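You operate a simulated robot arm through the tools that you are given. There is no shell and no other tool.

The job below is to be done with a simulated two-armed robot. You get a single attempt, and the scene is never put back.

Task
Take the blue register and put it on the shelf of the brown table. Pick up the blue brush with one hand, pass it to the other hand and put it on the lower shelf of the sorting table. Take the thick blue pad from the top of the brown table and put it on the top of the steel table. The order is free.

It is judged by the outcome, as a careful person would: the job done as asked, and still so three seconds after it is handed in. It fails if anything else is knocked over, pushed out of place, dropped, spilled or broken.

Robot
Two 7-joint arms with two-finger parallel grippers on one trunk, on a base that moves. Base frame: it is fixed to the floor where the robot stands at the start and does not move with it; the origin is under the middle of the robot, x ahead of it, y to its left, z up. Readings come in mm, degrees, newtons and seconds.
The left shoulder is at the start at [33, 101, 1216], the right one opposite. With the tool pointing down near the work surface each hand reaches from about 100 to 480 mm from the robot's upright axis, wherever it stands, measured 20 degrees to its own side. Places, roughly: lower shelf of the sorting table [-3900, -2500, 300]; shelf of the brown table [700, -400, 300]; top of the steel table (57x20 cm) [-660, 0, 860]. Payload 2.4 kg a hand.
The TCP of each hand is the grasp point between the finger pads, 24 mm short of the fingertips. In the tool frame z runs along the fingers and y along their closing line. The gripper opens to 68 mm. The fingers are 17 mm wide and 10 mm thick; the gripper's body (40 by 70 mm) begins 41 mm behind the TCP.
Orientation is that of the tool frame in the base frame, as [roll, pitch, yaw] about the fixed x, y, z axes, in that order (R = Rz(yaw) Ry(pitch) Rx(roll)). With the fingers straight down and closing along the base's y, the tool's x points along the base's -x, its y along +y and its z along -z.

Tools
- The arms move only by the tool play_rows. It takes "left_moves", "right_moves" or both (then of equal length, played together; a hand with none holds still); each is a list of rows, each a list of 6 numbers: the shift along the tool's x, y, z in units of 50 mm (1.0 is 50 mm), then the turn, a rotation vector about the tool's x, y, z in units of 5 degrees (1.0 is 5 degrees). In form: [[tx, ty, tz, ax, ay, az], ...]. A call has 1 to 20 rows; each row shifts and turns the commanded pose from where the row before left it, along the tool's axes as they then stand. "left_fingers" and "right_fingers" are, for a hand that has rows, the opening, from 0 (shut) to 1 (fully open), set as the call begins (left out, the last holds). A call with a number of a shift or a turn outside -1 to 1 is refused whole. Each row takes 0.2 s and may step no farther than 50 mm and 8.6 degrees from the row before; otherwise, or with a gripper value out of range, the whole call is refused. Where a pose cannot be reached the arm comes as near as it can. A force on the tool above 40 N (or 10 N above the force at the start of the call, whichever is more), or a blocked arm, ends the call early, and 0.2 s more pass. Each finger travels about 72 mm/s and halts on what it meets, pressing with about 40 N; the grip force reading is that of the motor and also rises with nothing between the fingers. The clock runs only during rows and for 0.2 s after the last one: add rows that do not move to give the fingers time. It gives the time, the measured TCP pose, the force on the tool (base axes), the opening and the grip force at its end, in the units of the frame above (readings bear some noise), with the torque about the TCP (base axes, N m) and any sound that the robot's microphone picked up.
- Cameras (640 x 400 px; columns grow to the right, rows downward): "scene" is now at [47.4, -75.6, 1354.9]; the picture's right is [-0.97, -0.26, 0.00], its down [-0.20, 0.73, -0.66] and it looks along [0.17, -0.64, -0.75] (base axes); focal length 214 px, centre (320, 200). "left" rides on the left gripper at [84, -11, -75] in its tool frame; the picture's right is [0.13, 0.99, 0.00], its down [-0.60, 0.08, -0.79] and it looks along [-0.79, 0.10, 0.61] (tool axes); focal length 251 px, centre (320, 200). "right" rides on the right gripper at [84, 11, -75] in its tool frame; the picture's right is [-0.13, 0.99, 0.00], its down [-0.60, -0.08, -0.79] and it looks along [-0.79, -0.10, 0.61] (tool axes); focal length 251 px, centre (320, 200). There is no depth. A picture from a camera that has moved, and an enlarged one, comes with that camera's place and axes in the base frame and with its lens.
- capture(camera): a new picture of that camera. No time passes.
- move_column(by): moves the trunk up (or, below 0, down) by that many mm; the arms and the scene camera ride with it, the base frame stays. It gives what a move gives, with no picture.
- base_move(legs): drives the robot by 1 to 6 legs, each [ahead, left, turn to the left] in mm, mm and degrees, along the robot's own axes; the way and the turn of a leg run together, so that a leg with both is an arc; at most 1500 mm and 180 degrees a leg. The arms and the cameras ride along, it lands a little off, and it stops where it bumps. It gives what a move gives.
- aim_head(pan, tilt): turns the head with the scene camera to pan (to the left, within 86 degrees either way) and tilt (down, from -29 to 69), counted from straight ahead of the robot (the tilt from the chest, where the trunk bows). It gives what a move gives.
- inspect(camera, box): a new picture of the part [left, top, right, bottom] of that camera's present view, enlarged. No time passes.
- sign_off(): hands the job in; it is judged then, once.

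Nothing tells you exact positions but the pictures and the camera data. Unless the task says otherwise, let go and move clear before handing in.

The tools are called after "Request:" by a JSON object that holds its "op" and its "data". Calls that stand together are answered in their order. play_rows: Moves the arms, as the interface text tells. Its arguments: {"type":"object","properties":{"left_moves":{"type":"array","items":{"type":"array","items":{"type":"number"}}},"left_fingers":{"type":"number"},"right_moves":{"type":"array","items":{"type":"array","items":{"type":"number"}}},"right_fingers":{"type":"number"}},"required":[]} The other tools are called the same way: move_column (by) moves the trunk up or down; base_move (legs) drives the base; aim_head (pan, tilt) turns the head that bears the scene camera; capture (camera) takes a picture; inspect (camera, box) takes an enlarged picture of a part of a camera's view; sign_off () hands the job in.

At the start:

```text
time_s: 0.0
left_tool_pos: [224.6, -26.7, 1150.3]
left_tcp_rot: [-180.0, 0.0, 179.9]
left_ft_force: [0.7, 0.3, 0.3]
left_torque: [0.01, -0.03, -0.03]
left_opening: 68.1
left_gripper_force: 0.0
right_tool_pos: [231.6, -348.1, 1140.9]
right_tcp_rot: [-179.8, 0.0, 180.0]
right_ft_force: [0.1, 0.1, -0.1]
right_torque: [-0.03, 0.04, 0.05]
right_opening: 68.1
right_gripper_force: 0.0
trunk travel left (down, up): [-430.0, 420.0]
robot x, y, heading: [0.3, -0.5, 0.3]
head pan, tilt (commanded): [-75.0, 48.8]
```

scene: 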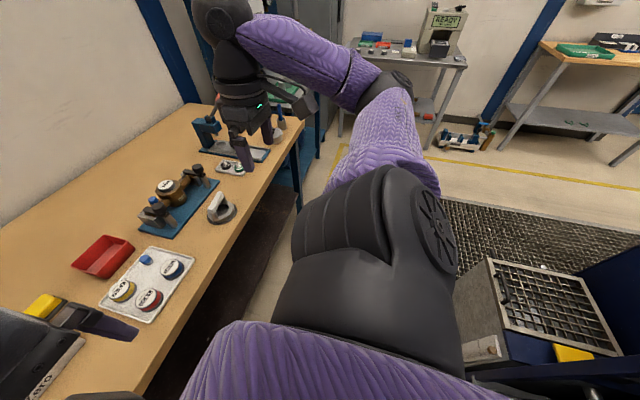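
right: 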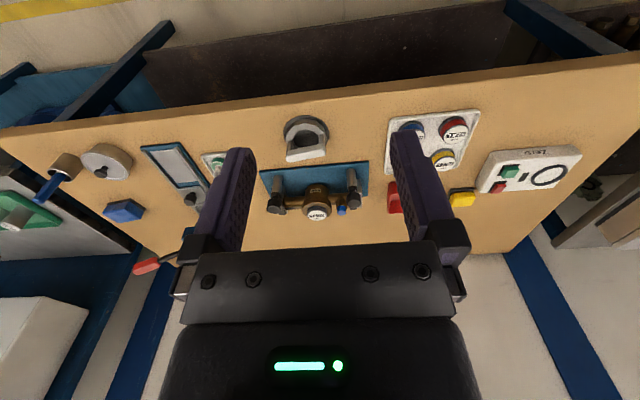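
left: 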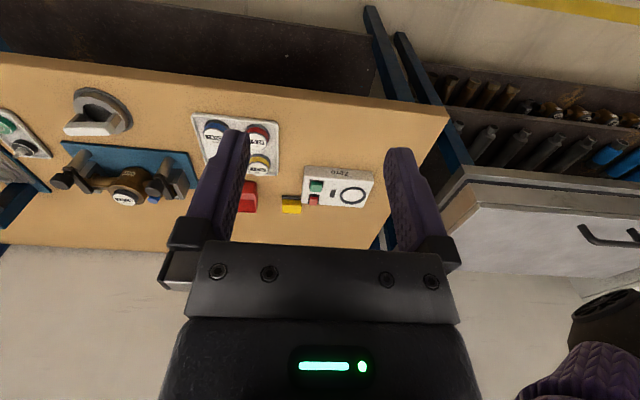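

I see a brown (wood-topped) table ahead of the robot with several fixtures, and other tables further off to the right. First I'll look around with the head to find the register, the brush, the pad and the tables.

Request:
{"op": "aim_head", "data": {"pan": 0, "tilt": 45}}

Request:
{"op": "capture", "data": {"camera": "scene"}}

Request:
{"op": "aim_head", "data": {"pan": -40, "tilt": 30}}

Request:
{"op": "capture", "data": {"camera": "scene"}}

Request:
{"op": "aim_head", "data": {"pan": -86, "tilt": 15}}

Request:
{"op": "capture", "data": {"camera": "scene"}}

Request:
{"op": "aim_head", "data": {"pan": 50, "tilt": 25}}

Request:
{"op": "capture", "data": {"camera": "scene"}}

Request:
{"op": "aim_head", "data": {"pan": 86, "tilt": 15}}

Request:
{"op": "capture", "data": {"camera": "scene"}}

```text
time_s: 1.5
left_tool_pos: [224.4, -26.6, 1151.0]
left_tcp_rot: [-180.0, 0.0, 179.9]
left_ft_force: [-0.3, 0.5, 0.1]
left_torque: [-0.03, 0.03, 0.0]
left_opening: 67.6
left_gripper_force: 0.0
right_tool_pos: [231.2, -348.0, 1141.3]
right_tcp_rot: [-179.9, 0.0, -179.9]
right_ft_force: [-0.1, -0.3, 1.2]
right_torque: [0.03, 0.01, 0.01]
right_opening: 68.1
right_gripper_force: 0.2
trunk travel left (down, up): [-430.0, 420.0]
robot x, y, heading: [-1.4, -0.9, -0.1]
head pan, tilt (commanded): [0.0, 45.0]
```

```text
taken
camera scene: at [108.5, -0.3, 1360.3], right [0.0, -1.0, 0.0], down [-0.71, 0.0, -0.71], along [0.71, 0.0, -0.71], focal length 214 px, centre (320, 200)
```

scene: 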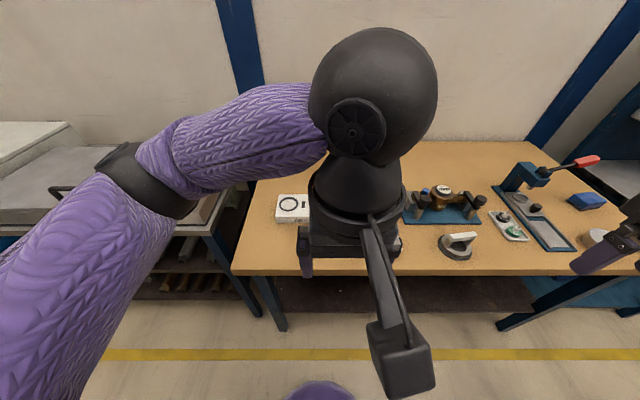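

```text
time_s: 2.5
left_tool_pos: [223.9, -25.3, 1150.7]
left_tcp_rot: [180.0, -0.1, -180.0]
left_ft_force: [-0.1, 0.4, 0.0]
left_torque: [0.03, 0.04, -0.02]
left_opening: 68.2
left_gripper_force: 0.0
right_tool_pos: [231.3, -347.4, 1142.0]
right_tcp_rot: [-179.9, 0.1, -179.9]
right_ft_force: [0.2, -0.1, 0.4]
right_torque: [0.03, -0.01, -0.02]
right_opening: 68.1
right_gripper_force: 0.0
trunk travel left (down, up): [-430.0, 420.0]
robot x, y, heading: [-2.0, -3.5, -0.1]
head pan, tilt (commanded): [-40.0, 30.0]
```

```text
taken
camera scene: at [96.6, -58.3, 1382.8], right [-0.64, -0.77, 0.0], down [-0.38, 0.32, -0.87], along [0.66, -0.56, -0.5], focal length 214 px, centre (320, 200)
```

scene: 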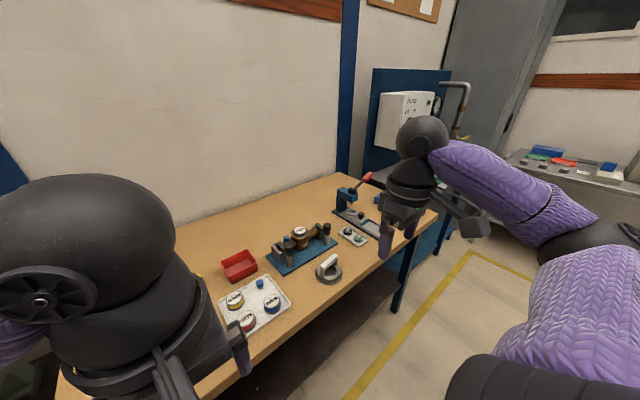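

```text
time_s: 3.7
left_tool_pos: [224.7, -27.1, 1150.2]
left_tcp_rot: [179.9, -0.1, 179.9]
left_ft_force: [0.4, -0.4, -0.6]
left_torque: [0.01, 0.01, 0.01]
left_opening: 68.0
left_gripper_force: 0.0
right_tool_pos: [231.4, -347.9, 1141.5]
right_tcp_rot: [-179.9, 0.0, -180.0]
right_ft_force: [0.7, 0.9, 1.5]
right_torque: [0.0, -0.03, 0.01]
right_opening: 68.2
right_gripper_force: 0.1
trunk travel left (down, up): [-430.0, 420.0]
robot x, y, heading: [-1.4, -1.9, 0.1]
head pan, tilt (commanded): [-85.9, 15.0]
```

```text
taken
camera scene: at [33.9, -93.4, 1407.1], right [-1.0, -0.07, 0.0], down [-0.02, 0.26, -0.97], along [0.07, -0.96, -0.26], focal length 214 px, centre (320, 200)
```

scene: 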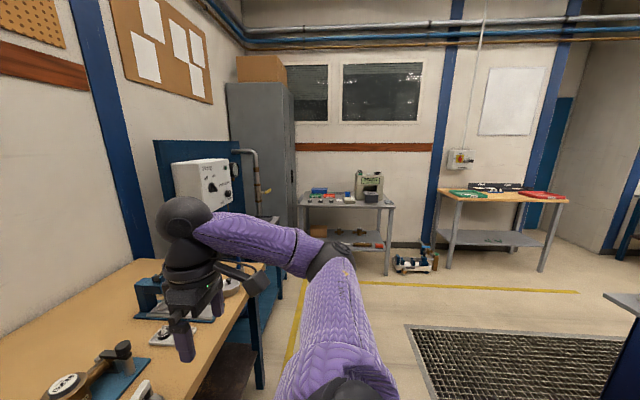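

```text
time_s: 5.8
left_tool_pos: [224.3, -27.8, 1150.8]
left_tcp_rot: [179.9, -0.1, -180.0]
left_ft_force: [0.9, 0.8, 0.5]
left_torque: [0.0, 0.02, -0.01]
left_opening: 68.1
left_gripper_force: 0.1
right_tool_pos: [230.5, -348.7, 1142.0]
right_tcp_rot: [-179.9, 0.0, -180.0]
right_ft_force: [-0.2, -0.3, 0.5]
right_torque: [0.05, -0.02, -0.01]
right_opening: 67.8
right_gripper_force: 0.1
trunk travel left (down, up): [-430.0, 420.0]
robot x, y, heading: [0.2, 1.2, -0.2]
head pan, tilt (commanded): [50.0, 25.0]
```

```text
taken
camera scene: at [86.5, 70.4, 1390.9], right [0.77, -0.64, 0.0], down [-0.27, -0.32, -0.91], along [0.58, 0.69, -0.42], focal length 214 px, centre (320, 200)
```

scene: 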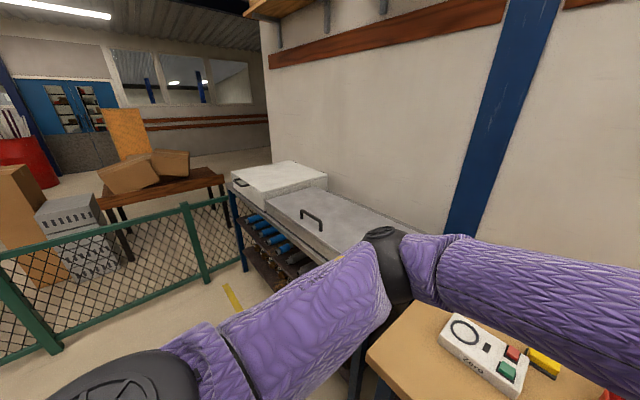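

```text
time_s: 6.9
left_tool_pos: [224.1, -27.0, 1149.6]
left_tcp_rot: [-180.0, -0.1, -179.9]
left_ft_force: [0.7, -0.4, 0.2]
left_torque: [-0.01, 0.02, 0.0]
left_opening: 68.0
left_gripper_force: 0.0
right_tool_pos: [231.1, -348.0, 1140.9]
right_tcp_rot: [-179.8, -0.1, -180.0]
right_ft_force: [-0.5, -0.2, 0.3]
right_torque: [0.03, 0.02, -0.03]
right_opening: 68.0
right_gripper_force: 0.0
trunk travel left (down, up): [-430.0, 420.0]
robot x, y, heading: [-0.2, 1.7, 0.1]
head pan, tilt (commanded): [85.9, 15.0]
```

```text
taken
camera scene: at [33.9, 93.0, 1407.1], right [1.0, -0.07, 0.0], down [-0.02, -0.26, -0.97], along [0.07, 0.96, -0.26], focal length 214 px, centre (320, 200)
```

scene: 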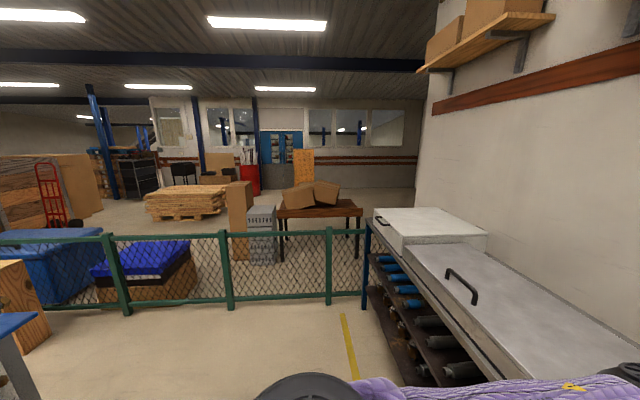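

The brown table is in front with a blue block near its right end; other benches are along the wall to the right. I'll enlarge these and then look behind the robot.

Request:
{"op": "aim_head", "data": {"pan": -86, "tilt": 20}}

Request:
{"op": "inspect", "data": {"camera": "scene", "box": [280, 140, 440, 260]}}

Request:
{"op": "inspect", "data": {"camera": "scene", "box": [420, 140, 600, 260]}}

Request:
{"op": "aim_head", "data": {"pan": -20, "tilt": 48}}

Request:
{"op": "inspect", "data": {"camera": "scene", "box": [240, 50, 640, 300]}}

```text
time_s: 9.5
left_tool_pos: [225.3, -26.1, 1149.1]
left_tcp_rot: [-180.0, 0.0, 180.0]
left_ft_force: [0.7, -0.7, -0.9]
left_torque: [-0.01, -0.02, 0.0]
left_opening: 68.0
left_gripper_force: 0.0
right_tool_pos: [230.7, -347.8, 1142.0]
right_tcp_rot: [-179.9, 0.1, -179.9]
right_ft_force: [-0.1, 0.9, 0.3]
right_torque: [-0.03, -0.02, -0.02]
right_opening: 68.1
right_gripper_force: 0.2
trunk travel left (down, up): [-430.0, 420.0]
robot x, y, heading: [-0.7, 3.6, -0.0]
head pan, tilt (commanded): [-85.9, 20.0]
```

```text
3.33 times, centred on (360, 200) of scene
camera zoom: at [33.9, -93.1, 1398.9], right [-1.0, -0.07, 0.0], down [-0.02, 0.34, -0.94], along [0.07, -0.94, -0.34], focal length 715 px, centre (187, 200)
```

zoom: 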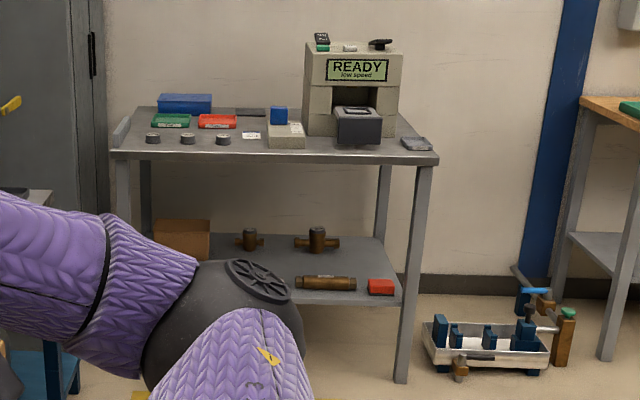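

```text
3.33 times, centred on (510, 200) of scene
camera zoom: at [33.9, -93.1, 1398.9], right [-1.0, -0.07, 0.0], down [-0.02, 0.34, -0.94], along [0.07, -0.94, -0.34], focal length 715 px, centre (-313, 200)
```

zoom: 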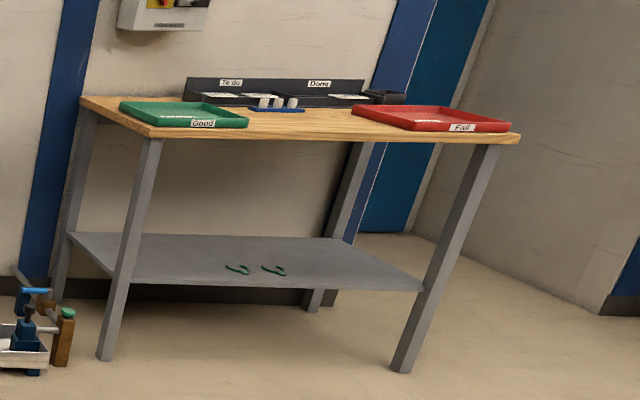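

```text
time_s: 10.8
left_tool_pos: [224.0, -27.2, 1150.4]
left_tcp_rot: [-180.0, 0.0, -180.0]
left_ft_force: [0.5, 1.0, 0.9]
left_torque: [0.02, 0.01, 0.01]
left_opening: 68.0
left_gripper_force: 0.0
right_tool_pos: [231.1, -348.9, 1140.7]
right_tcp_rot: [-179.9, -0.1, -179.9]
right_ft_force: [-0.9, 0.0, 0.0]
right_torque: [-0.02, -0.03, 0.02]
right_opening: 67.9
right_gripper_force: 0.2
trunk travel left (down, up): [-430.0, 420.0]
robot x, y, heading: [1.5, -1.8, 0.1]
head pan, tilt (commanded): [-20.0, 48.0]
```

```text
1.60 times, centred on (440, 175) of scene
camera zoom: at [101.3, -27.2, 1356.1], right [-0.34, -0.94, 0.0], down [-0.7, 0.25, -0.67], along [0.63, -0.23, -0.74], focal length 343 px, centre (128, 240)
```

zoom: 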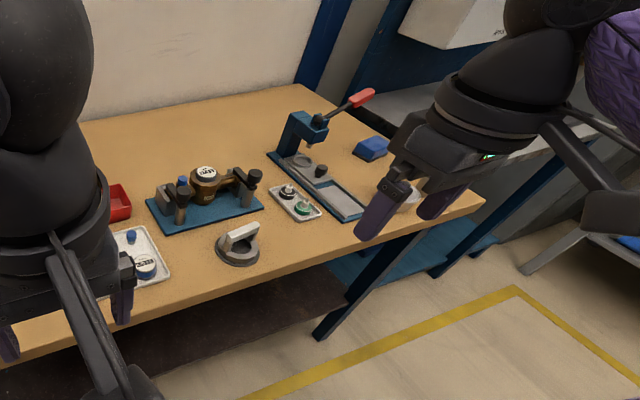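

The blue block at the right end of the brown table is probably the pad; I haven't found the register, brush, steel table or sorting table yet. I'll turn the robot in place to see behind it.

Request:
{"op": "base_move", "data": {"legs": [[0, 0, -60]]}}

Request:
{"op": "aim_head", "data": {"pan": -86, "tilt": 35}}

Request:
{"op": "capture", "data": {"camera": "scene"}}

Request:
{"op": "aim_head", "data": {"pan": -60, "tilt": 10}}

Request:
{"op": "capture", "data": {"camera": "scene"}}

```text
time_s: 13.9
left_tool_pos: [84.3, -210.0, 1151.4]
left_tcp_rot: [-180.0, 0.0, 118.6]
left_ft_force: [0.2, -0.5, 0.2]
left_torque: [0.04, 0.0, 0.01]
left_opening: 68.2
left_gripper_force: 0.0
right_tool_pos: [-195.1, -370.0, 1142.2]
right_tcp_rot: [-179.8, 0.0, 118.7]
right_ft_force: [0.4, 0.5, -0.2]
right_torque: [0.0, 0.0, -0.02]
right_opening: 67.9
right_gripper_force: 0.1
trunk travel left (down, up): [-430.0, 420.0]
robot x, y, heading: [-1.0, 4.9, -61.2]
head pan, tilt (commanded): [-20.0, 48.0]
```

```text
time_s: 15.3
left_tool_pos: [84.1, -209.9, 1150.3]
left_tcp_rot: [-179.9, 0.0, 118.6]
left_ft_force: [0.4, -0.3, -0.5]
left_torque: [0.01, -0.01, -0.01]
left_opening: 68.1
left_gripper_force: 0.0
right_tool_pos: [-196.1, -369.8, 1141.5]
right_tcp_rot: [180.0, 0.0, 118.7]
right_ft_force: [0.2, -0.2, 0.2]
right_torque: [0.01, 0.0, 0.02]
right_opening: 67.9
right_gripper_force: 0.1
trunk travel left (down, up): [-430.0, 420.0]
robot x, y, heading: [1.9, 3.8, -61.6]
head pan, tilt (commanded): [-85.9, 35.0]
```

```text
taken
camera scene: at [-61.4, -72.0, 1375.1], right [-0.54, 0.84, 0.0], down [0.48, 0.31, -0.82], along [-0.69, -0.44, -0.57], focal length 214 px, centre (320, 200)
```

scene: 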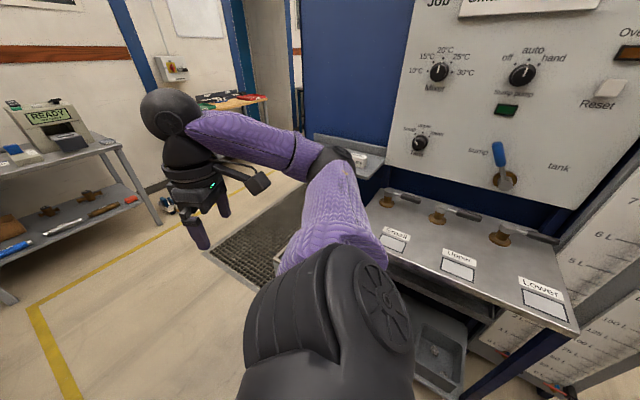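

```text
time_s: 16.2
left_tool_pos: [83.7, -209.2, 1148.5]
left_tcp_rot: [180.0, 0.1, 118.6]
left_ft_force: [0.0, 0.1, -0.4]
left_torque: [0.02, 0.01, -0.01]
left_opening: 67.7
left_gripper_force: 0.1
right_tool_pos: [-196.2, -370.5, 1141.6]
right_tcp_rot: [-179.9, 0.0, 118.7]
right_ft_force: [-0.4, -1.2, 0.6]
right_torque: [-0.01, 0.01, 0.01]
right_opening: 67.9
right_gripper_force: 0.0
trunk travel left (down, up): [-430.0, 420.0]
robot x, y, heading: [-2.2, -1.5, -61.2]
head pan, tilt (commanded): [-60.0, 10.0]
```

```text
taken
camera scene: at [-35.8, -103.7, 1415.1], right [-0.85, 0.52, 0.0], down [0.09, 0.15, -0.98], along [-0.51, -0.84, -0.17], focal length 214 px, centre (320, 200)
```

scene: 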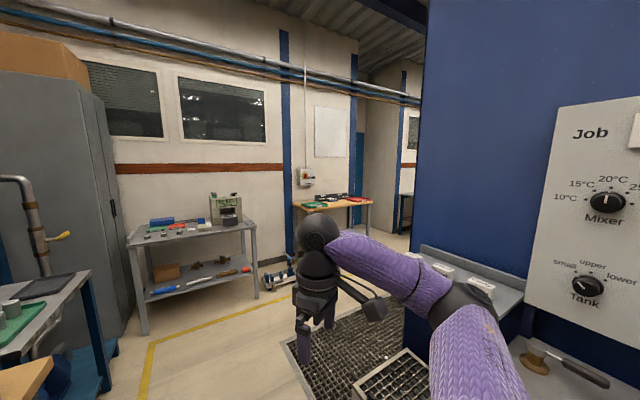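

The steel table with the control panel is right behind the robot's start pose, and a blue brush-like item sits on the lower shelf of the bench by the wall. I'll enlarge these.

Request:
{"op": "inspect", "data": {"camera": "scene", "box": [100, 180, 290, 330]}}

Request:
{"op": "inspect", "data": {"camera": "scene", "box": [280, 150, 440, 250]}}

Request:
{"op": "base_move", "data": {"legs": [[0, 0, -60]]}}

Request:
{"op": "aim_head", "data": {"pan": -60, "tilt": 35}}

Request:
{"op": "capture", "data": {"camera": "scene"}}

Request:
{"op": "aim_head", "data": {"pan": 20, "tilt": 20}}

Request:
{"op": "capture", "data": {"camera": "scene"}}

```text
2.67 times, centred on (195, 255) of scene
camera zoom: at [-35.8, -103.7, 1415.1], right [-0.85, 0.52, 0.0], down [0.09, 0.15, -0.98], along [-0.51, -0.84, -0.17], focal length 572 px, centre (653, 53)
```

zoom: 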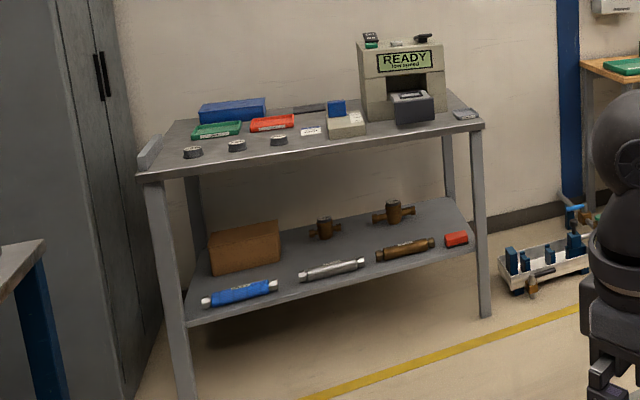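

```text
4.00 times, centred on (360, 200) of scene
camera zoom: at [-35.8, -103.7, 1415.1], right [-0.85, 0.52, 0.0], down [0.09, 0.15, -0.98], along [-0.51, -0.84, -0.17], focal length 858 px, centre (160, 200)
```

zoom: 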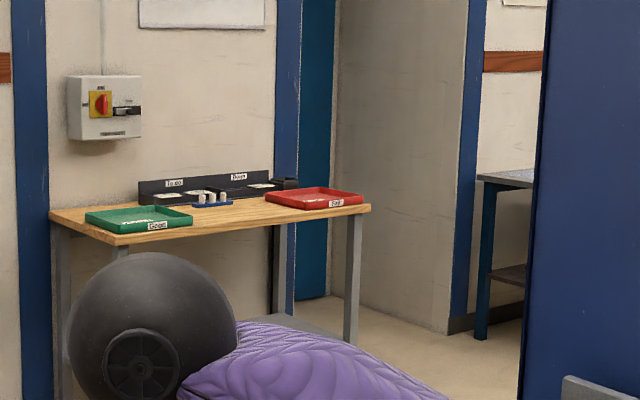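

```text
time_s: 19.3
left_tool_pos: [-141.4, -175.7, 1149.0]
left_tcp_rot: [179.9, 0.0, 58.0]
left_ft_force: [-0.2, 0.4, -0.3]
left_torque: [0.0, 0.02, -0.02]
left_opening: 68.3
left_gripper_force: 0.2
right_tool_pos: [-417.4, -12.1, 1141.3]
right_tcp_rot: [-179.9, 0.0, 58.2]
right_ft_force: [0.8, -0.3, -0.1]
right_torque: [0.03, -0.03, -0.03]
right_opening: 67.9
right_gripper_force: 0.1
trunk travel left (down, up): [-430.0, 420.0]
robot x, y, heading: [-0.1, -0.4, -121.7]
head pan, tilt (commanded): [-60.0, 10.0]
```

```text
time_s: 20.2
left_tool_pos: [-140.8, -176.4, 1150.2]
left_tcp_rot: [-180.0, 0.0, 58.0]
left_ft_force: [0.2, 0.7, 0.6]
left_torque: [0.03, -0.01, 0.01]
left_opening: 67.8
left_gripper_force: 0.0
right_tool_pos: [-417.6, -12.2, 1141.5]
right_tcp_rot: [-179.9, 0.0, 58.3]
right_ft_force: [0.3, -0.5, -0.1]
right_torque: [-0.04, 0.0, 0.0]
right_opening: 68.0
right_gripper_force: 0.0
trunk travel left (down, up): [-430.0, 420.0]
robot x, y, heading: [0.4, 1.5, -121.8]
head pan, tilt (commanded): [-60.0, 35.0]
```

```text
taken
camera scene: at [-103.2, -20.4, 1375.2], right [0.03, 1.0, 0.0], down [0.57, -0.02, -0.82], along [-0.82, 0.03, -0.57], focal length 214 px, centre (320, 200)
```

scene: 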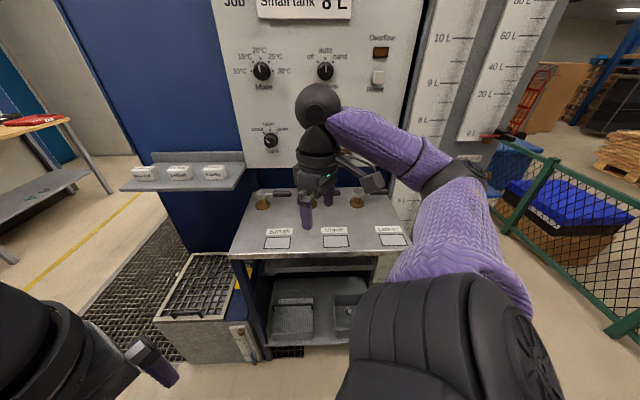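

```text
time_s: 21.7
left_tool_pos: [-140.7, -176.3, 1149.3]
left_tcp_rot: [-180.0, 0.0, 58.0]
left_ft_force: [-0.9, 0.1, 0.3]
left_torque: [-0.04, -0.04, 0.03]
left_opening: 68.2
left_gripper_force: 0.1
right_tool_pos: [-416.9, -12.8, 1140.9]
right_tcp_rot: [-179.9, 0.0, 58.2]
right_ft_force: [-0.1, 0.1, 0.5]
right_torque: [0.0, -0.01, 0.02]
right_opening: 68.0
right_gripper_force: 0.1
trunk travel left (down, up): [-430.0, 420.0]
robot x, y, heading: [5.5, 0.9, -122.1]
head pan, tilt (commanded): [20.0, 20.0]
```

```text
taken
camera scene: at [-34.5, -114.5, 1398.9], right [-0.98, 0.21, 0.0], down [0.07, 0.33, -0.94], along [-0.2, -0.92, -0.34], focal length 214 px, centre (320, 200)
```

scene: 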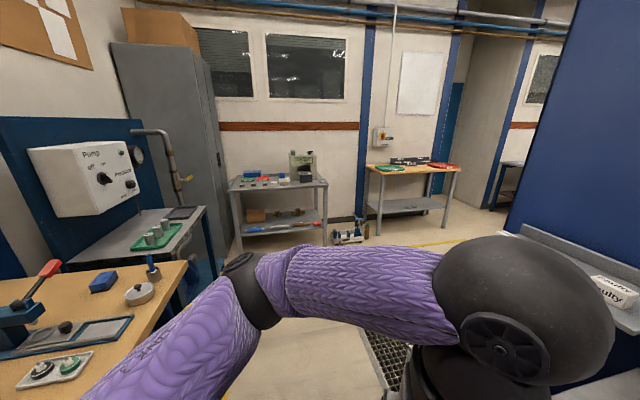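

The steel table has three labelled fields and valve handles. There is also a blue-handled item next to a round dish near the blue pad. I'll zoom in on those.

Request:
{"op": "inspect", "data": {"camera": "scene", "box": [0, 190, 240, 340]}}

Request:
{"op": "inspect", "data": {"camera": "scene", "box": [220, 140, 348, 220]}}

Request:
{"op": "inspect", "data": {"camera": "scene", "box": [220, 180, 380, 260]}}

Request:
{"op": "inspect", "data": {"camera": "scene", "box": [350, 130, 560, 260]}}

```text
2.67 times, centred on (120, 265) of scene
camera zoom: at [-34.5, -114.5, 1398.9], right [-0.98, 0.21, 0.0], down [0.07, 0.33, -0.94], along [-0.2, -0.92, -0.34], focal length 572 px, centre (853, 27)
```

zoom: 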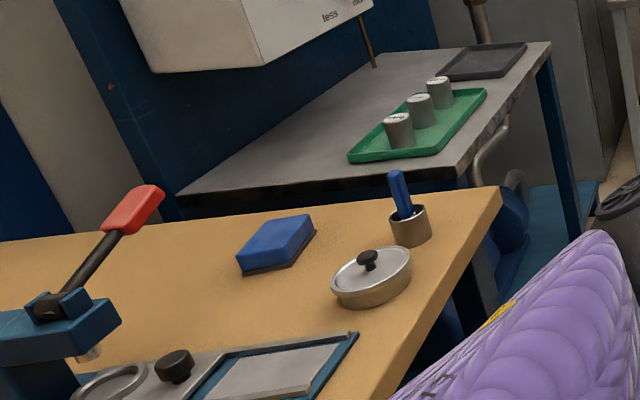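

```text
5.00 times, centred on (284, 180) of scene
camera zoom: at [-34.5, -114.5, 1398.9], right [-0.98, 0.21, 0.0], down [0.07, 0.33, -0.94], along [-0.2, -0.92, -0.34], focal length 1072 px, centre (500, 300)
```

zoom: 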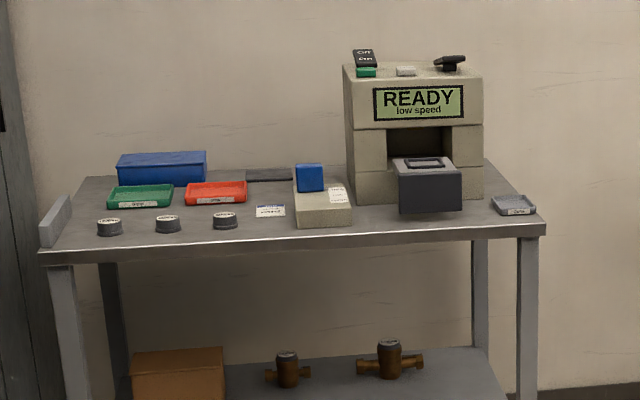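

```text
4.00 times, centred on (300, 220) of scene
camera zoom: at [-34.5, -114.5, 1398.9], right [-0.98, 0.21, 0.0], down [0.07, 0.33, -0.94], along [-0.2, -0.92, -0.34], focal length 858 px, centre (400, 120)
```

zoom: 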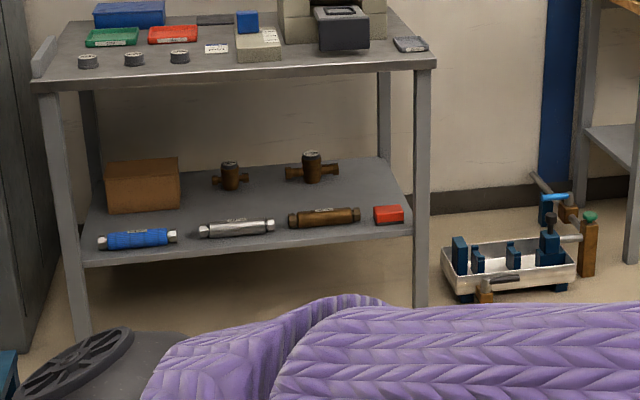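

```text
3.05 times, centred on (455, 195) of scene
camera zoom: at [-34.5, -114.5, 1398.9], right [-0.98, 0.21, 0.0], down [0.07, 0.33, -0.94], along [-0.2, -0.92, -0.34], focal length 654 px, centre (-91, 215)
```

zoom: 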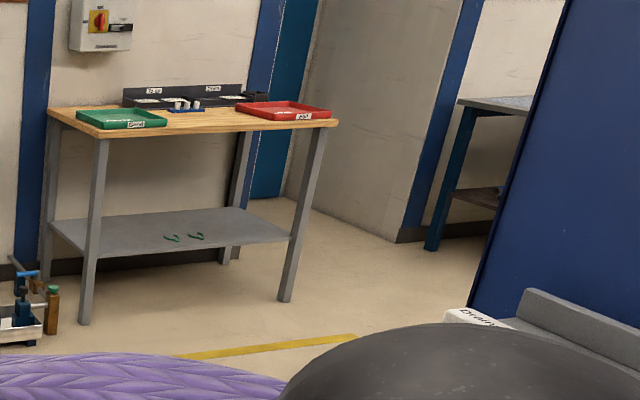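

I see the pad (blue block) and a cup with a blue handle in it at the brown table's right end. I'll keep looking around for the register and the sorting table.

Request:
{"op": "base_move", "data": {"legs": [[0, 0, -60]]}}

Request:
{"op": "aim_head", "data": {"pan": -50, "tilt": 20}}

Request:
{"op": "capture", "data": {"camera": "scene"}}

Request:
{"op": "aim_head", "data": {"pan": 0, "tilt": 45}}

Request:
{"op": "capture", "data": {"camera": "scene"}}

Request:
{"op": "capture", "data": {"camera": "right"}}

Request:
{"op": "capture", "data": {"camera": "left"}}

```text
time_s: 24.8
left_tool_pos: [-223.1, 37.8, 1149.6]
left_tcp_rot: [-179.9, 0.0, -3.1]
left_ft_force: [0.3, 0.2, -0.5]
left_torque: [-0.03, -0.02, 0.02]
left_opening: 68.1
left_gripper_force: 0.1
right_tool_pos: [-212.8, 360.0, 1142.2]
right_tcp_rot: [-179.9, 0.0, -2.9]
right_ft_force: [0.4, 0.0, 0.3]
right_torque: [-0.01, 0.0, -0.02]
right_opening: 68.0
right_gripper_force: 0.0
trunk travel left (down, up): [-430.0, 420.0]
robot x, y, heading: [1.6, 2.0, 176.9]
head pan, tilt (commanded): [20.0, 20.0]
```

```text
time_s: 26.2
left_tool_pos: [-222.2, 38.1, 1149.1]
left_tcp_rot: [-180.0, 0.0, -3.1]
left_ft_force: [0.5, 0.3, 0.6]
left_torque: [0.02, 0.0, 0.0]
left_opening: 67.7
left_gripper_force: 0.0
right_tool_pos: [-211.4, 360.3, 1141.4]
right_tcp_rot: [-179.9, 0.0, -2.9]
right_ft_force: [-0.2, -0.5, 0.8]
right_torque: [0.01, 0.0, -0.02]
right_opening: 67.9
right_gripper_force: 0.1
trunk travel left (down, up): [-430.0, 420.0]
robot x, y, heading: [0.4, 0.8, 177.0]
head pan, tilt (commanded): [-50.0, 20.0]
```

```text
taken
camera scene: at [-84.0, 76.1, 1398.9], right [0.8, 0.6, 0.0], down [0.21, -0.27, -0.94], along [-0.57, 0.75, -0.34], focal length 214 px, centre (320, 200)
```

scene: 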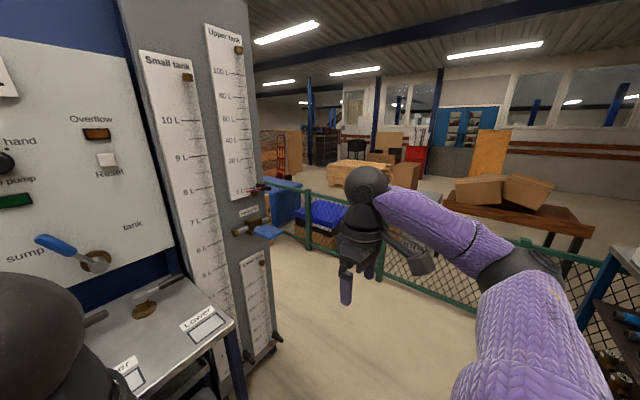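

```text
time_s: 27.4
left_tool_pos: [-223.2, 39.1, 1149.6]
left_tcp_rot: [-180.0, 0.0, -3.1]
left_ft_force: [-0.3, 0.0, 0.3]
left_torque: [0.0, 0.0, 0.0]
left_opening: 68.2
left_gripper_force: 0.0
right_tool_pos: [-212.7, 359.7, 1141.6]
right_tcp_rot: [-179.8, 0.0, -3.0]
right_ft_force: [0.0, 0.6, -0.3]
right_torque: [0.03, -0.04, -0.01]
right_opening: 68.2
right_gripper_force: 0.0
trunk travel left (down, up): [-430.0, 420.0]
robot x, y, heading: [1.4, -3.6, 177.0]
head pan, tilt (commanded): [0.0, 45.0]
```

```text
taken
camera scene: at [-109.2, 6.1, 1360.3], right [0.05, 1.0, 0.0], down [0.71, -0.04, -0.71], along [-0.71, 0.04, -0.71], focal length 214 px, centre (320, 200)
```

scene: 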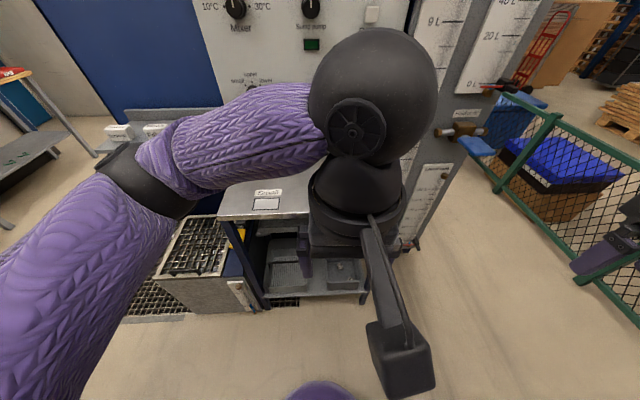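

```text
taken
camera right: at [-131.1, 345.3, 1217.1], right [-0.18, -0.98, 0.0], down [-0.6, 0.11, 0.79], along [-0.78, 0.14, -0.61], focal length 251 px, centre (320, 200)
```

right: 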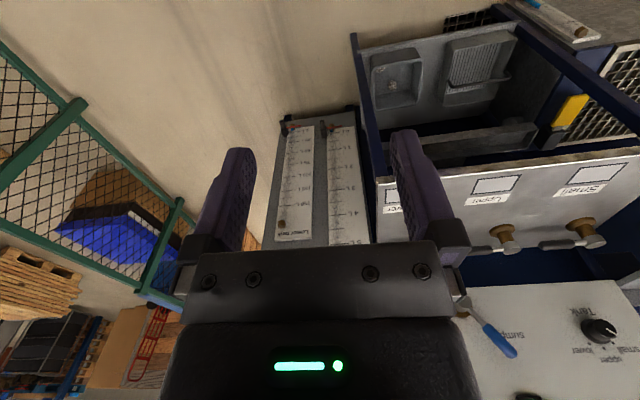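

```text
taken
camera left: at [-138.2, 45.3, 1225.1], right [0.08, -1.0, 0.0], down [-0.61, -0.05, 0.79], along [-0.79, -0.06, -0.61], focal length 251 px, centre (320, 200)
```

left: 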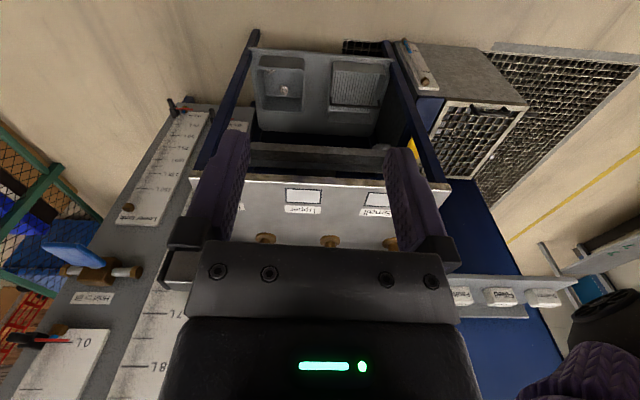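

No register on this side. I'll turn back towards the brown table's right end and look closely at the cup, pot and pad.

Request:
{"op": "base_move", "data": {"legs": [[0, 0, 93], [300, 0, 0]]}}

Request:
{"op": "aim_head", "data": {"pan": 40, "tilt": 40}}

Request:
{"op": "capture", "data": {"camera": "scene"}}

```text
time_s: 33.4
left_tool_pos: [-21.5, -526.1, 1149.8]
left_tcp_rot: [179.9, 0.0, 90.6]
left_ft_force: [0.0, -0.1, 0.3]
left_torque: [0.0, -0.04, -0.01]
left_opening: 68.1
left_gripper_force: 0.0
right_tool_pos: [-343.6, -537.7, 1142.4]
right_tcp_rot: [-179.9, -0.2, 90.7]
right_ft_force: [-0.3, 0.5, -0.2]
right_torque: [-0.02, 0.01, -0.01]
right_opening: 67.9
right_gripper_force: 0.2
trunk travel left (down, up): [-430.0, 420.0]
robot x, y, heading: [-1.1, -301.2, -89.3]
head pan, tilt (commanded): [0.0, 45.0]
```

```text
time_s: 34.4
left_tool_pos: [-21.2, -525.1, 1148.9]
left_tcp_rot: [-180.0, 0.0, 90.6]
left_ft_force: [-0.2, 0.0, -0.1]
left_torque: [0.01, -0.02, 0.02]
left_opening: 67.9
left_gripper_force: 0.1
right_tool_pos: [-343.5, -536.6, 1141.9]
right_tcp_rot: [-179.9, 0.0, 90.8]
right_ft_force: [0.0, 0.9, -0.4]
right_torque: [0.03, 0.02, -0.01]
right_opening: 68.1
right_gripper_force: 0.1
trunk travel left (down, up): [-430.0, 420.0]
robot x, y, heading: [-0.9, -303.5, -89.4]
head pan, tilt (commanded): [40.0, 40.0]
```

```text
taken
camera scene: at [56.6, -392.9, 1367.5], right [-0.76, -0.65, 0.0], down [-0.42, 0.49, -0.77], along [0.5, -0.58, -0.64], focal length 214 px, centre (320, 200)
```

scene: 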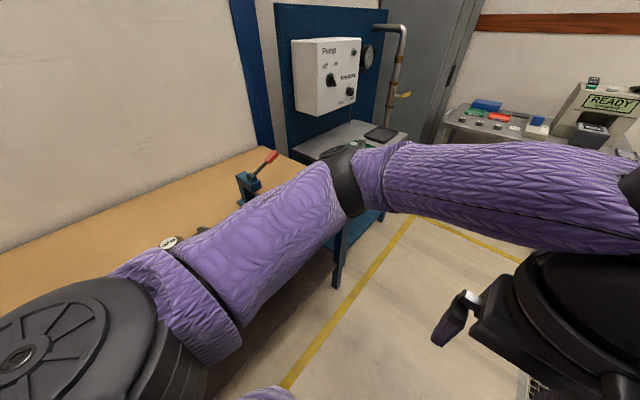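

The left arm hides the view, so I'll square up to the brown table's right end and use the wrist cameras as well.

Request:
{"op": "base_move", "data": {"legs": [[0, 0, 89], [0, -350, 0]]}}

Request:
{"op": "aim_head", "data": {"pan": -10, "tilt": 45}}

Request:
{"op": "capture", "data": {"camera": "scene"}}

Request:
{"op": "capture", "data": {"camera": "left"}}

Request:
{"op": "capture", "data": {"camera": "right"}}

```text
time_s: 40.5
left_tool_pos: [239.5, -661.6, 1150.4]
left_tcp_rot: [-179.9, 0.1, -177.6]
left_ft_force: [1.0, -0.6, -0.1]
left_torque: [0.03, 0.0, 0.0]
left_opening: 67.8
left_gripper_force: 0.1
right_tool_pos: [260.0, -981.8, 1140.8]
right_tcp_rot: [-179.9, 0.0, -177.5]
right_ft_force: [0.2, -0.2, 0.2]
right_torque: [0.02, -0.04, 0.03]
right_opening: 68.2
right_gripper_force: 0.0
trunk travel left (down, up): [-430.0, 420.0]
robot x, y, heading: [14.7, -644.2, 2.7]
head pan, tilt (commanded): [40.0, 40.0]
```

```text
time_s: 41.7
left_tool_pos: [238.9, -661.4, 1150.0]
left_tcp_rot: [-180.0, -0.1, -177.6]
left_ft_force: [0.0, 0.9, -0.1]
left_torque: [-0.02, 0.01, 0.01]
left_opening: 68.0
left_gripper_force: 0.1
right_tool_pos: [260.4, -981.5, 1141.3]
right_tcp_rot: [-179.9, 0.0, -177.4]
right_ft_force: [-0.3, -0.3, 0.5]
right_torque: [0.04, -0.01, -0.01]
right_opening: 67.7
right_gripper_force: 0.0
trunk travel left (down, up): [-430.0, 420.0]
robot x, y, heading: [15.2, -642.5, 2.3]
head pan, tilt (commanded): [-10.0, 45.0]
```

```text
taken
camera scene: at [122.2, -653.4, 1360.3], right [-0.13, -0.99, 0.0], down [-0.7, 0.09, -0.71], along [0.7, -0.09, -0.71], focal length 214 px, centre (320, 200)
```

scene: 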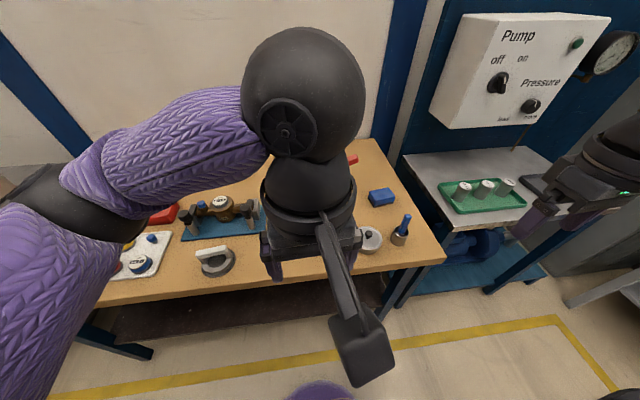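

```text
taken
camera left: at [156.2, -674.6, 1225.1], right [-0.17, 0.99, 0.0], down [0.6, 0.1, 0.79], along [0.78, 0.13, -0.61], focal length 251 px, centre (320, 200)
```

left: 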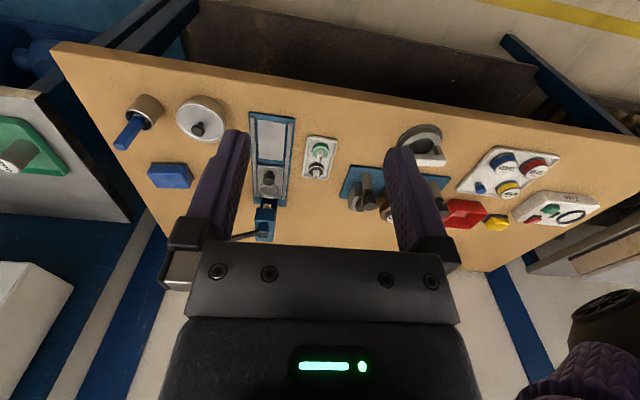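

```text
taken
camera right: at [173.7, -973.9, 1217.1], right [0.09, 1.0, 0.0], down [0.61, -0.05, 0.79], along [0.79, -0.07, -0.61], focal length 251 px, centre (320, 200)
```

right: 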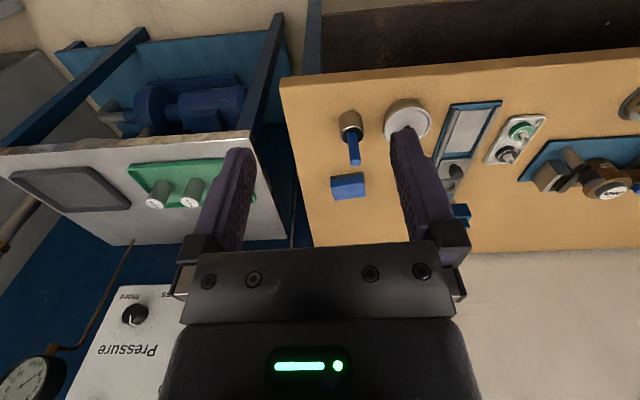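

Request:
{"op": "inspect", "data": {"camera": "scene", "box": [350, 170, 440, 260]}}

Request:
{"op": "inspect", "data": {"camera": "right", "box": [290, 80, 450, 210]}}

Request:
{"op": "inspect", "data": {"camera": "left", "box": [60, 50, 300, 250]}}

```text
4.44 times, centred on (395, 215) of scene
camera zoom: at [122.2, -653.4, 1360.3], right [-0.13, -0.99, 0.0], down [-0.7, 0.09, -0.71], along [0.7, -0.09, -0.71], focal length 953 px, centre (-13, 133)
```

zoom: 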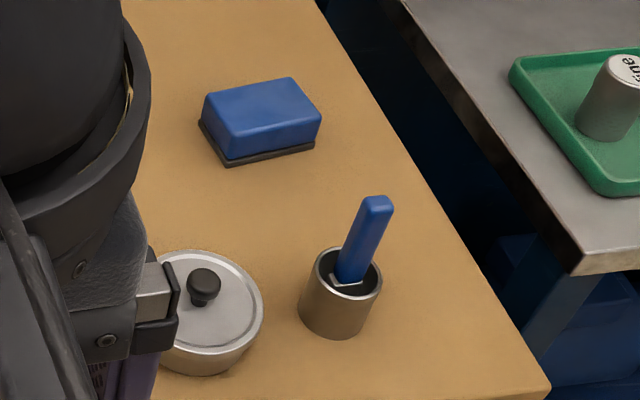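

```text
3.08 times, centred on (370, 145) of right
camera zoom: at [173.7, -973.9, 1217.1], right [0.09, 1.0, 0.0], down [0.61, -0.05, 0.79], along [0.79, -0.07, -0.61], focal length 774 px, centre (166, 369)
```

zoom: 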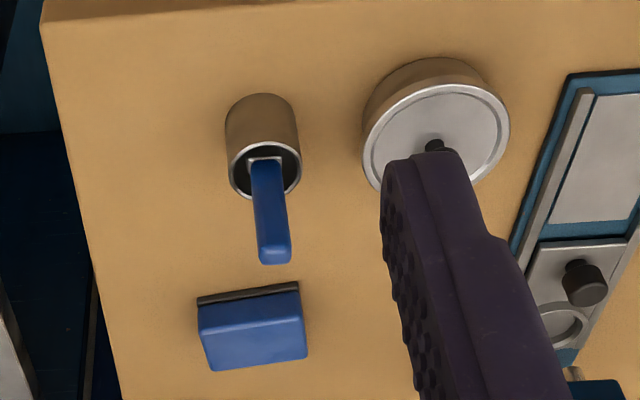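

```text
2.00 times, centred on (180, 150) of left
camera zoom: at [156.2, -674.6, 1225.1], right [-0.17, 0.99, 0.0], down [0.6, 0.1, 0.79], along [0.78, 0.13, -0.61], focal length 503 px, centre (600, 300)
```

zoom: 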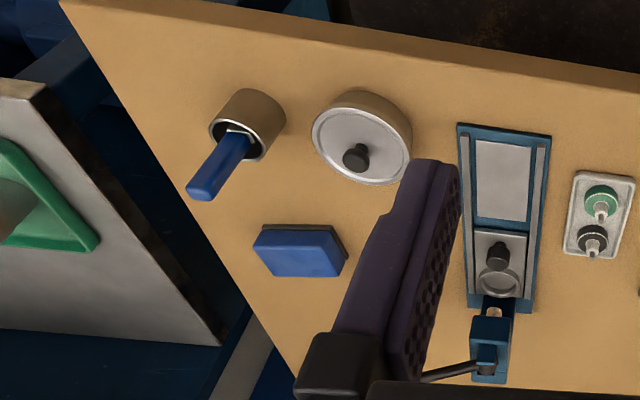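

The blue-handled item has a metal ferrule, so that is the brush standing in its cup at about [467, -940], top at z≈919. The thick blue pad is at about [636, -943, 830]. I'll look at how close the base can get to the table, and at the table's shelf.

Request:
{"op": "aim_head", "data": {"pan": -35, "tilt": 69}}

Request:
{"op": "capture", "data": {"camera": "scene"}}

Request:
{"op": "aim_head", "data": {"pan": 30, "tilt": 69}}

Request:
{"op": "capture", "data": {"camera": "scene"}}

```text
time_s: 42.6
left_tool_pos: [240.1, -660.7, 1149.1]
left_tcp_rot: [179.9, 0.0, -177.5]
left_ft_force: [0.1, 0.1, -0.3]
left_torque: [-0.01, 0.03, 0.0]
left_opening: 68.2
left_gripper_force: 0.0
right_tool_pos: [259.2, -981.9, 1140.9]
right_tcp_rot: [-180.0, 0.0, -177.5]
right_ft_force: [0.7, 0.3, -1.1]
right_torque: [0.0, 0.02, 0.02]
right_opening: 68.2
right_gripper_force: 0.0
trunk travel left (down, up): [-430.0, 420.0]
robot x, y, heading: [11.2, -641.4, 2.5]
head pan, tilt (commanded): [-35.0, 68.8]
```

```text
taken
camera scene: at [88.7, -672.8, 1331.4], right [-0.54, -0.84, 0.0], down [-0.79, 0.5, -0.36], along [0.31, -0.2, -0.93], focal length 214 px, centre (320, 200)
```

scene: 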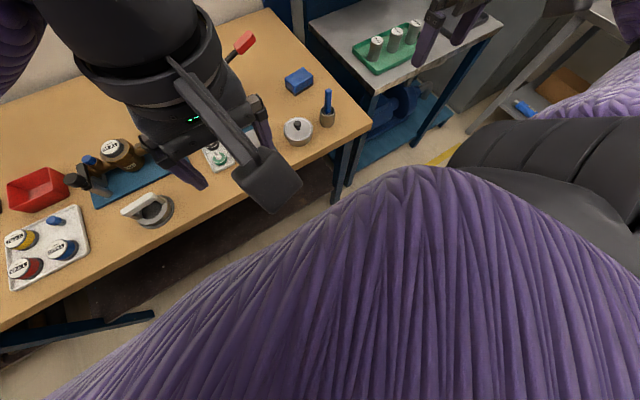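

```text
time_s: 44.0
left_tool_pos: [240.9, -661.3, 1150.0]
left_tcp_rot: [-179.9, 0.1, -177.7]
left_ft_force: [0.4, 0.8, -0.3]
left_torque: [-0.02, 0.01, 0.04]
left_opening: 67.9
left_gripper_force: 0.1
right_tool_pos: [260.4, -981.7, 1141.7]
right_tcp_rot: [-179.9, 0.0, -177.5]
right_ft_force: [0.4, -0.3, -0.1]
right_torque: [0.0, -0.02, -0.01]
right_opening: 68.0
right_gripper_force: 0.0
trunk travel left (down, up): [-430.0, 420.0]
robot x, y, heading: [15.2, -643.7, 2.4]
head pan, tilt (commanded): [30.0, 68.8]
```

```text
taken
camera scene: at [88.8, -612.7, 1331.4], right [0.53, -0.85, 0.0], down [-0.79, -0.5, -0.36], along [0.31, 0.19, -0.93], focal length 214 px, centre (320, 200)
```

scene: 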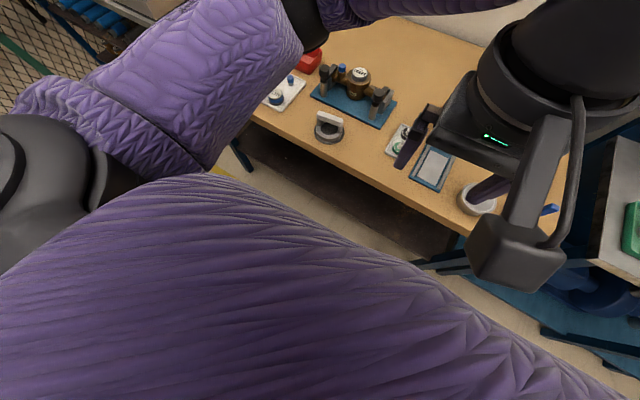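

I'll square up and edge closer to the right end of the brown table.

Request:
{"op": "base_move", "data": {"legs": [[0, 0, -2.5], [0, -130, 0], [75, 0, 0]]}}

Request:
{"op": "aim_head", "data": {"pan": -5, "tilt": 50}}

Request:
{"op": "capture", "data": {"camera": "scene"}}

Request:
{"op": "capture", "data": {"camera": "right"}}

```text
time_s: 46.3
left_tool_pos: [313.6, -802.6, 1148.6]
left_tcp_rot: [-179.9, -0.1, 179.9]
left_ft_force: [-0.2, 0.0, 0.1]
left_torque: [-0.03, 0.0, 0.0]
left_opening: 68.0
left_gripper_force: 0.1
right_tool_pos: [321.0, -1124.6, 1140.8]
right_tcp_rot: [-179.9, -0.1, -179.8]
right_ft_force: [0.4, 0.0, 0.9]
right_torque: [0.02, 0.02, -0.01]
right_opening: 68.1
right_gripper_force: 0.0
trunk travel left (down, up): [-430.0, 420.0]
robot x, y, heading: [91.3, -777.1, -0.2]
head pan, tilt (commanded): [30.0, 68.8]
```

```text
time_s: 47.3
left_tool_pos: [312.9, -803.0, 1149.7]
left_tcp_rot: [180.0, 0.0, 180.0]
left_ft_force: [0.3, 0.6, 0.0]
left_torque: [-0.01, -0.01, 0.02]
left_opening: 67.8
left_gripper_force: 0.1
right_tool_pos: [320.6, -1124.9, 1141.0]
right_tcp_rot: [-179.9, -0.2, -179.9]
right_ft_force: [0.3, -0.2, 0.0]
right_torque: [-0.02, 0.02, 0.0]
right_opening: 68.1
right_gripper_force: 0.0
trunk travel left (down, up): [-430.0, 420.0]
robot x, y, heading: [86.7, -775.2, -0.1]
head pan, tilt (commanded): [-5.0, 50.0]
```

```text
taken
camera scene: at [192.5, -783.1, 1353.3], right [-0.09, -1.0, 0.0], down [-0.76, 0.07, -0.64], along [0.64, -0.06, -0.77], focal length 214 px, centre (320, 200)
```

scene: 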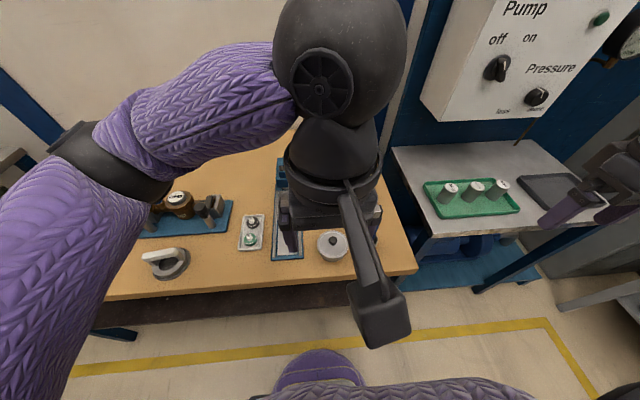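

```text
taken
camera right: at [233.9, -1113.0, 1217.1], right [0.13, 0.99, 0.0], down [0.6, -0.08, 0.79], along [0.79, -0.1, -0.61], focal length 251 px, centre (320, 200)
```

right: 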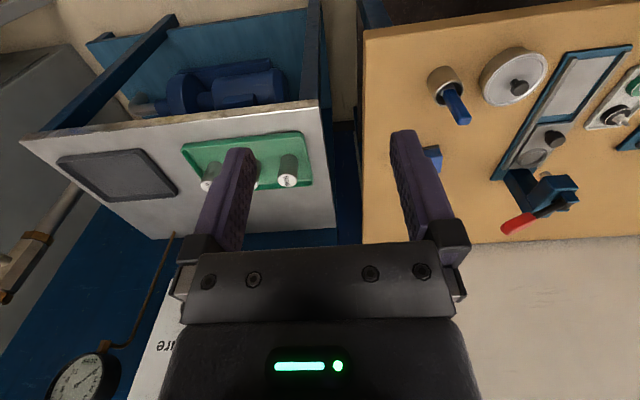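

The left hand hides the spot, so I'll move it aside to the left and bring the right hand over towards the pad, staying high.

Request:
{"op": "play_rows", "data": {"left_moves": [[0.4, 1, 0, 0, 0, 0], [0.4, 1, 0, 0, 0, 0], [0.4, 1, 0, 0, 0, 0], [0.4, 1, 0, 0, 0, 0], [0.4, 1, 0, 0, 0, 0], [0.4, 1, 0, 0, 0, 0]], "right_moves": [[-0.5, 0.5, 0, 0, 0, 0], [-0.5, 0.5, 0, 0, 0, 0], [-0.5, 0.5, 0, 0, 0, 0], [-0.5, 0.5, 0, 0, 0, 0], [-0.5, 0.5, 0, 0, 0, 0], [-0.5, 0.5, 0, 0, 0, 0]]}}

Request:
{"op": "capture", "data": {"camera": "scene"}}

Request:
{"op": "capture", "data": {"camera": "right"}}

```text
refused: row 1 steps farther than a row can; nothing moved
```

```text
taken
camera scene: at [192.5, -783.1, 1353.3], right [-0.09, -1.0, 0.0], down [-0.76, 0.07, -0.64], along [0.64, -0.06, -0.77], focal length 214 px, centre (320, 200)
```

scene: 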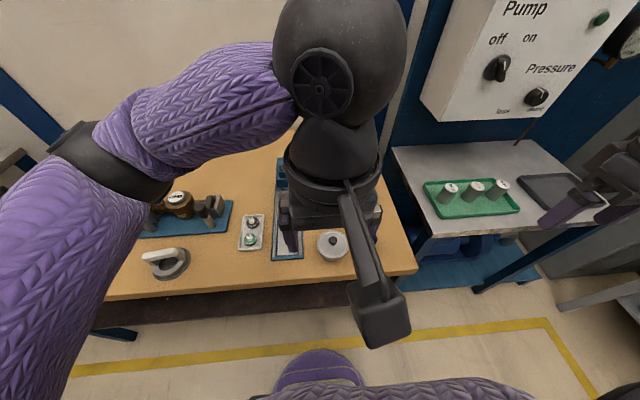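

```text
taken
camera right: at [233.9, -1113.0, 1217.1], right [0.13, 0.99, 0.0], down [0.6, -0.08, 0.79], along [0.79, -0.1, -0.61], focal length 251 px, centre (320, 200)
```

right: 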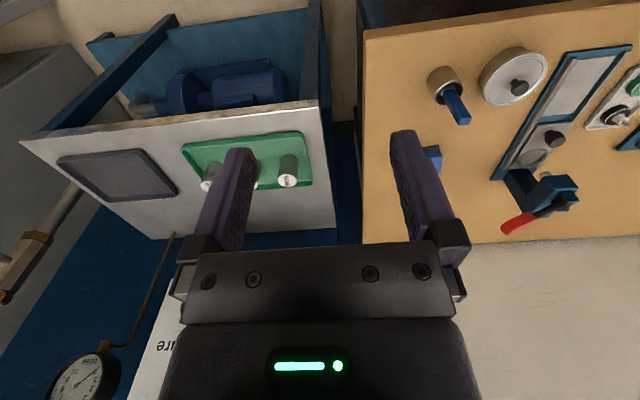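

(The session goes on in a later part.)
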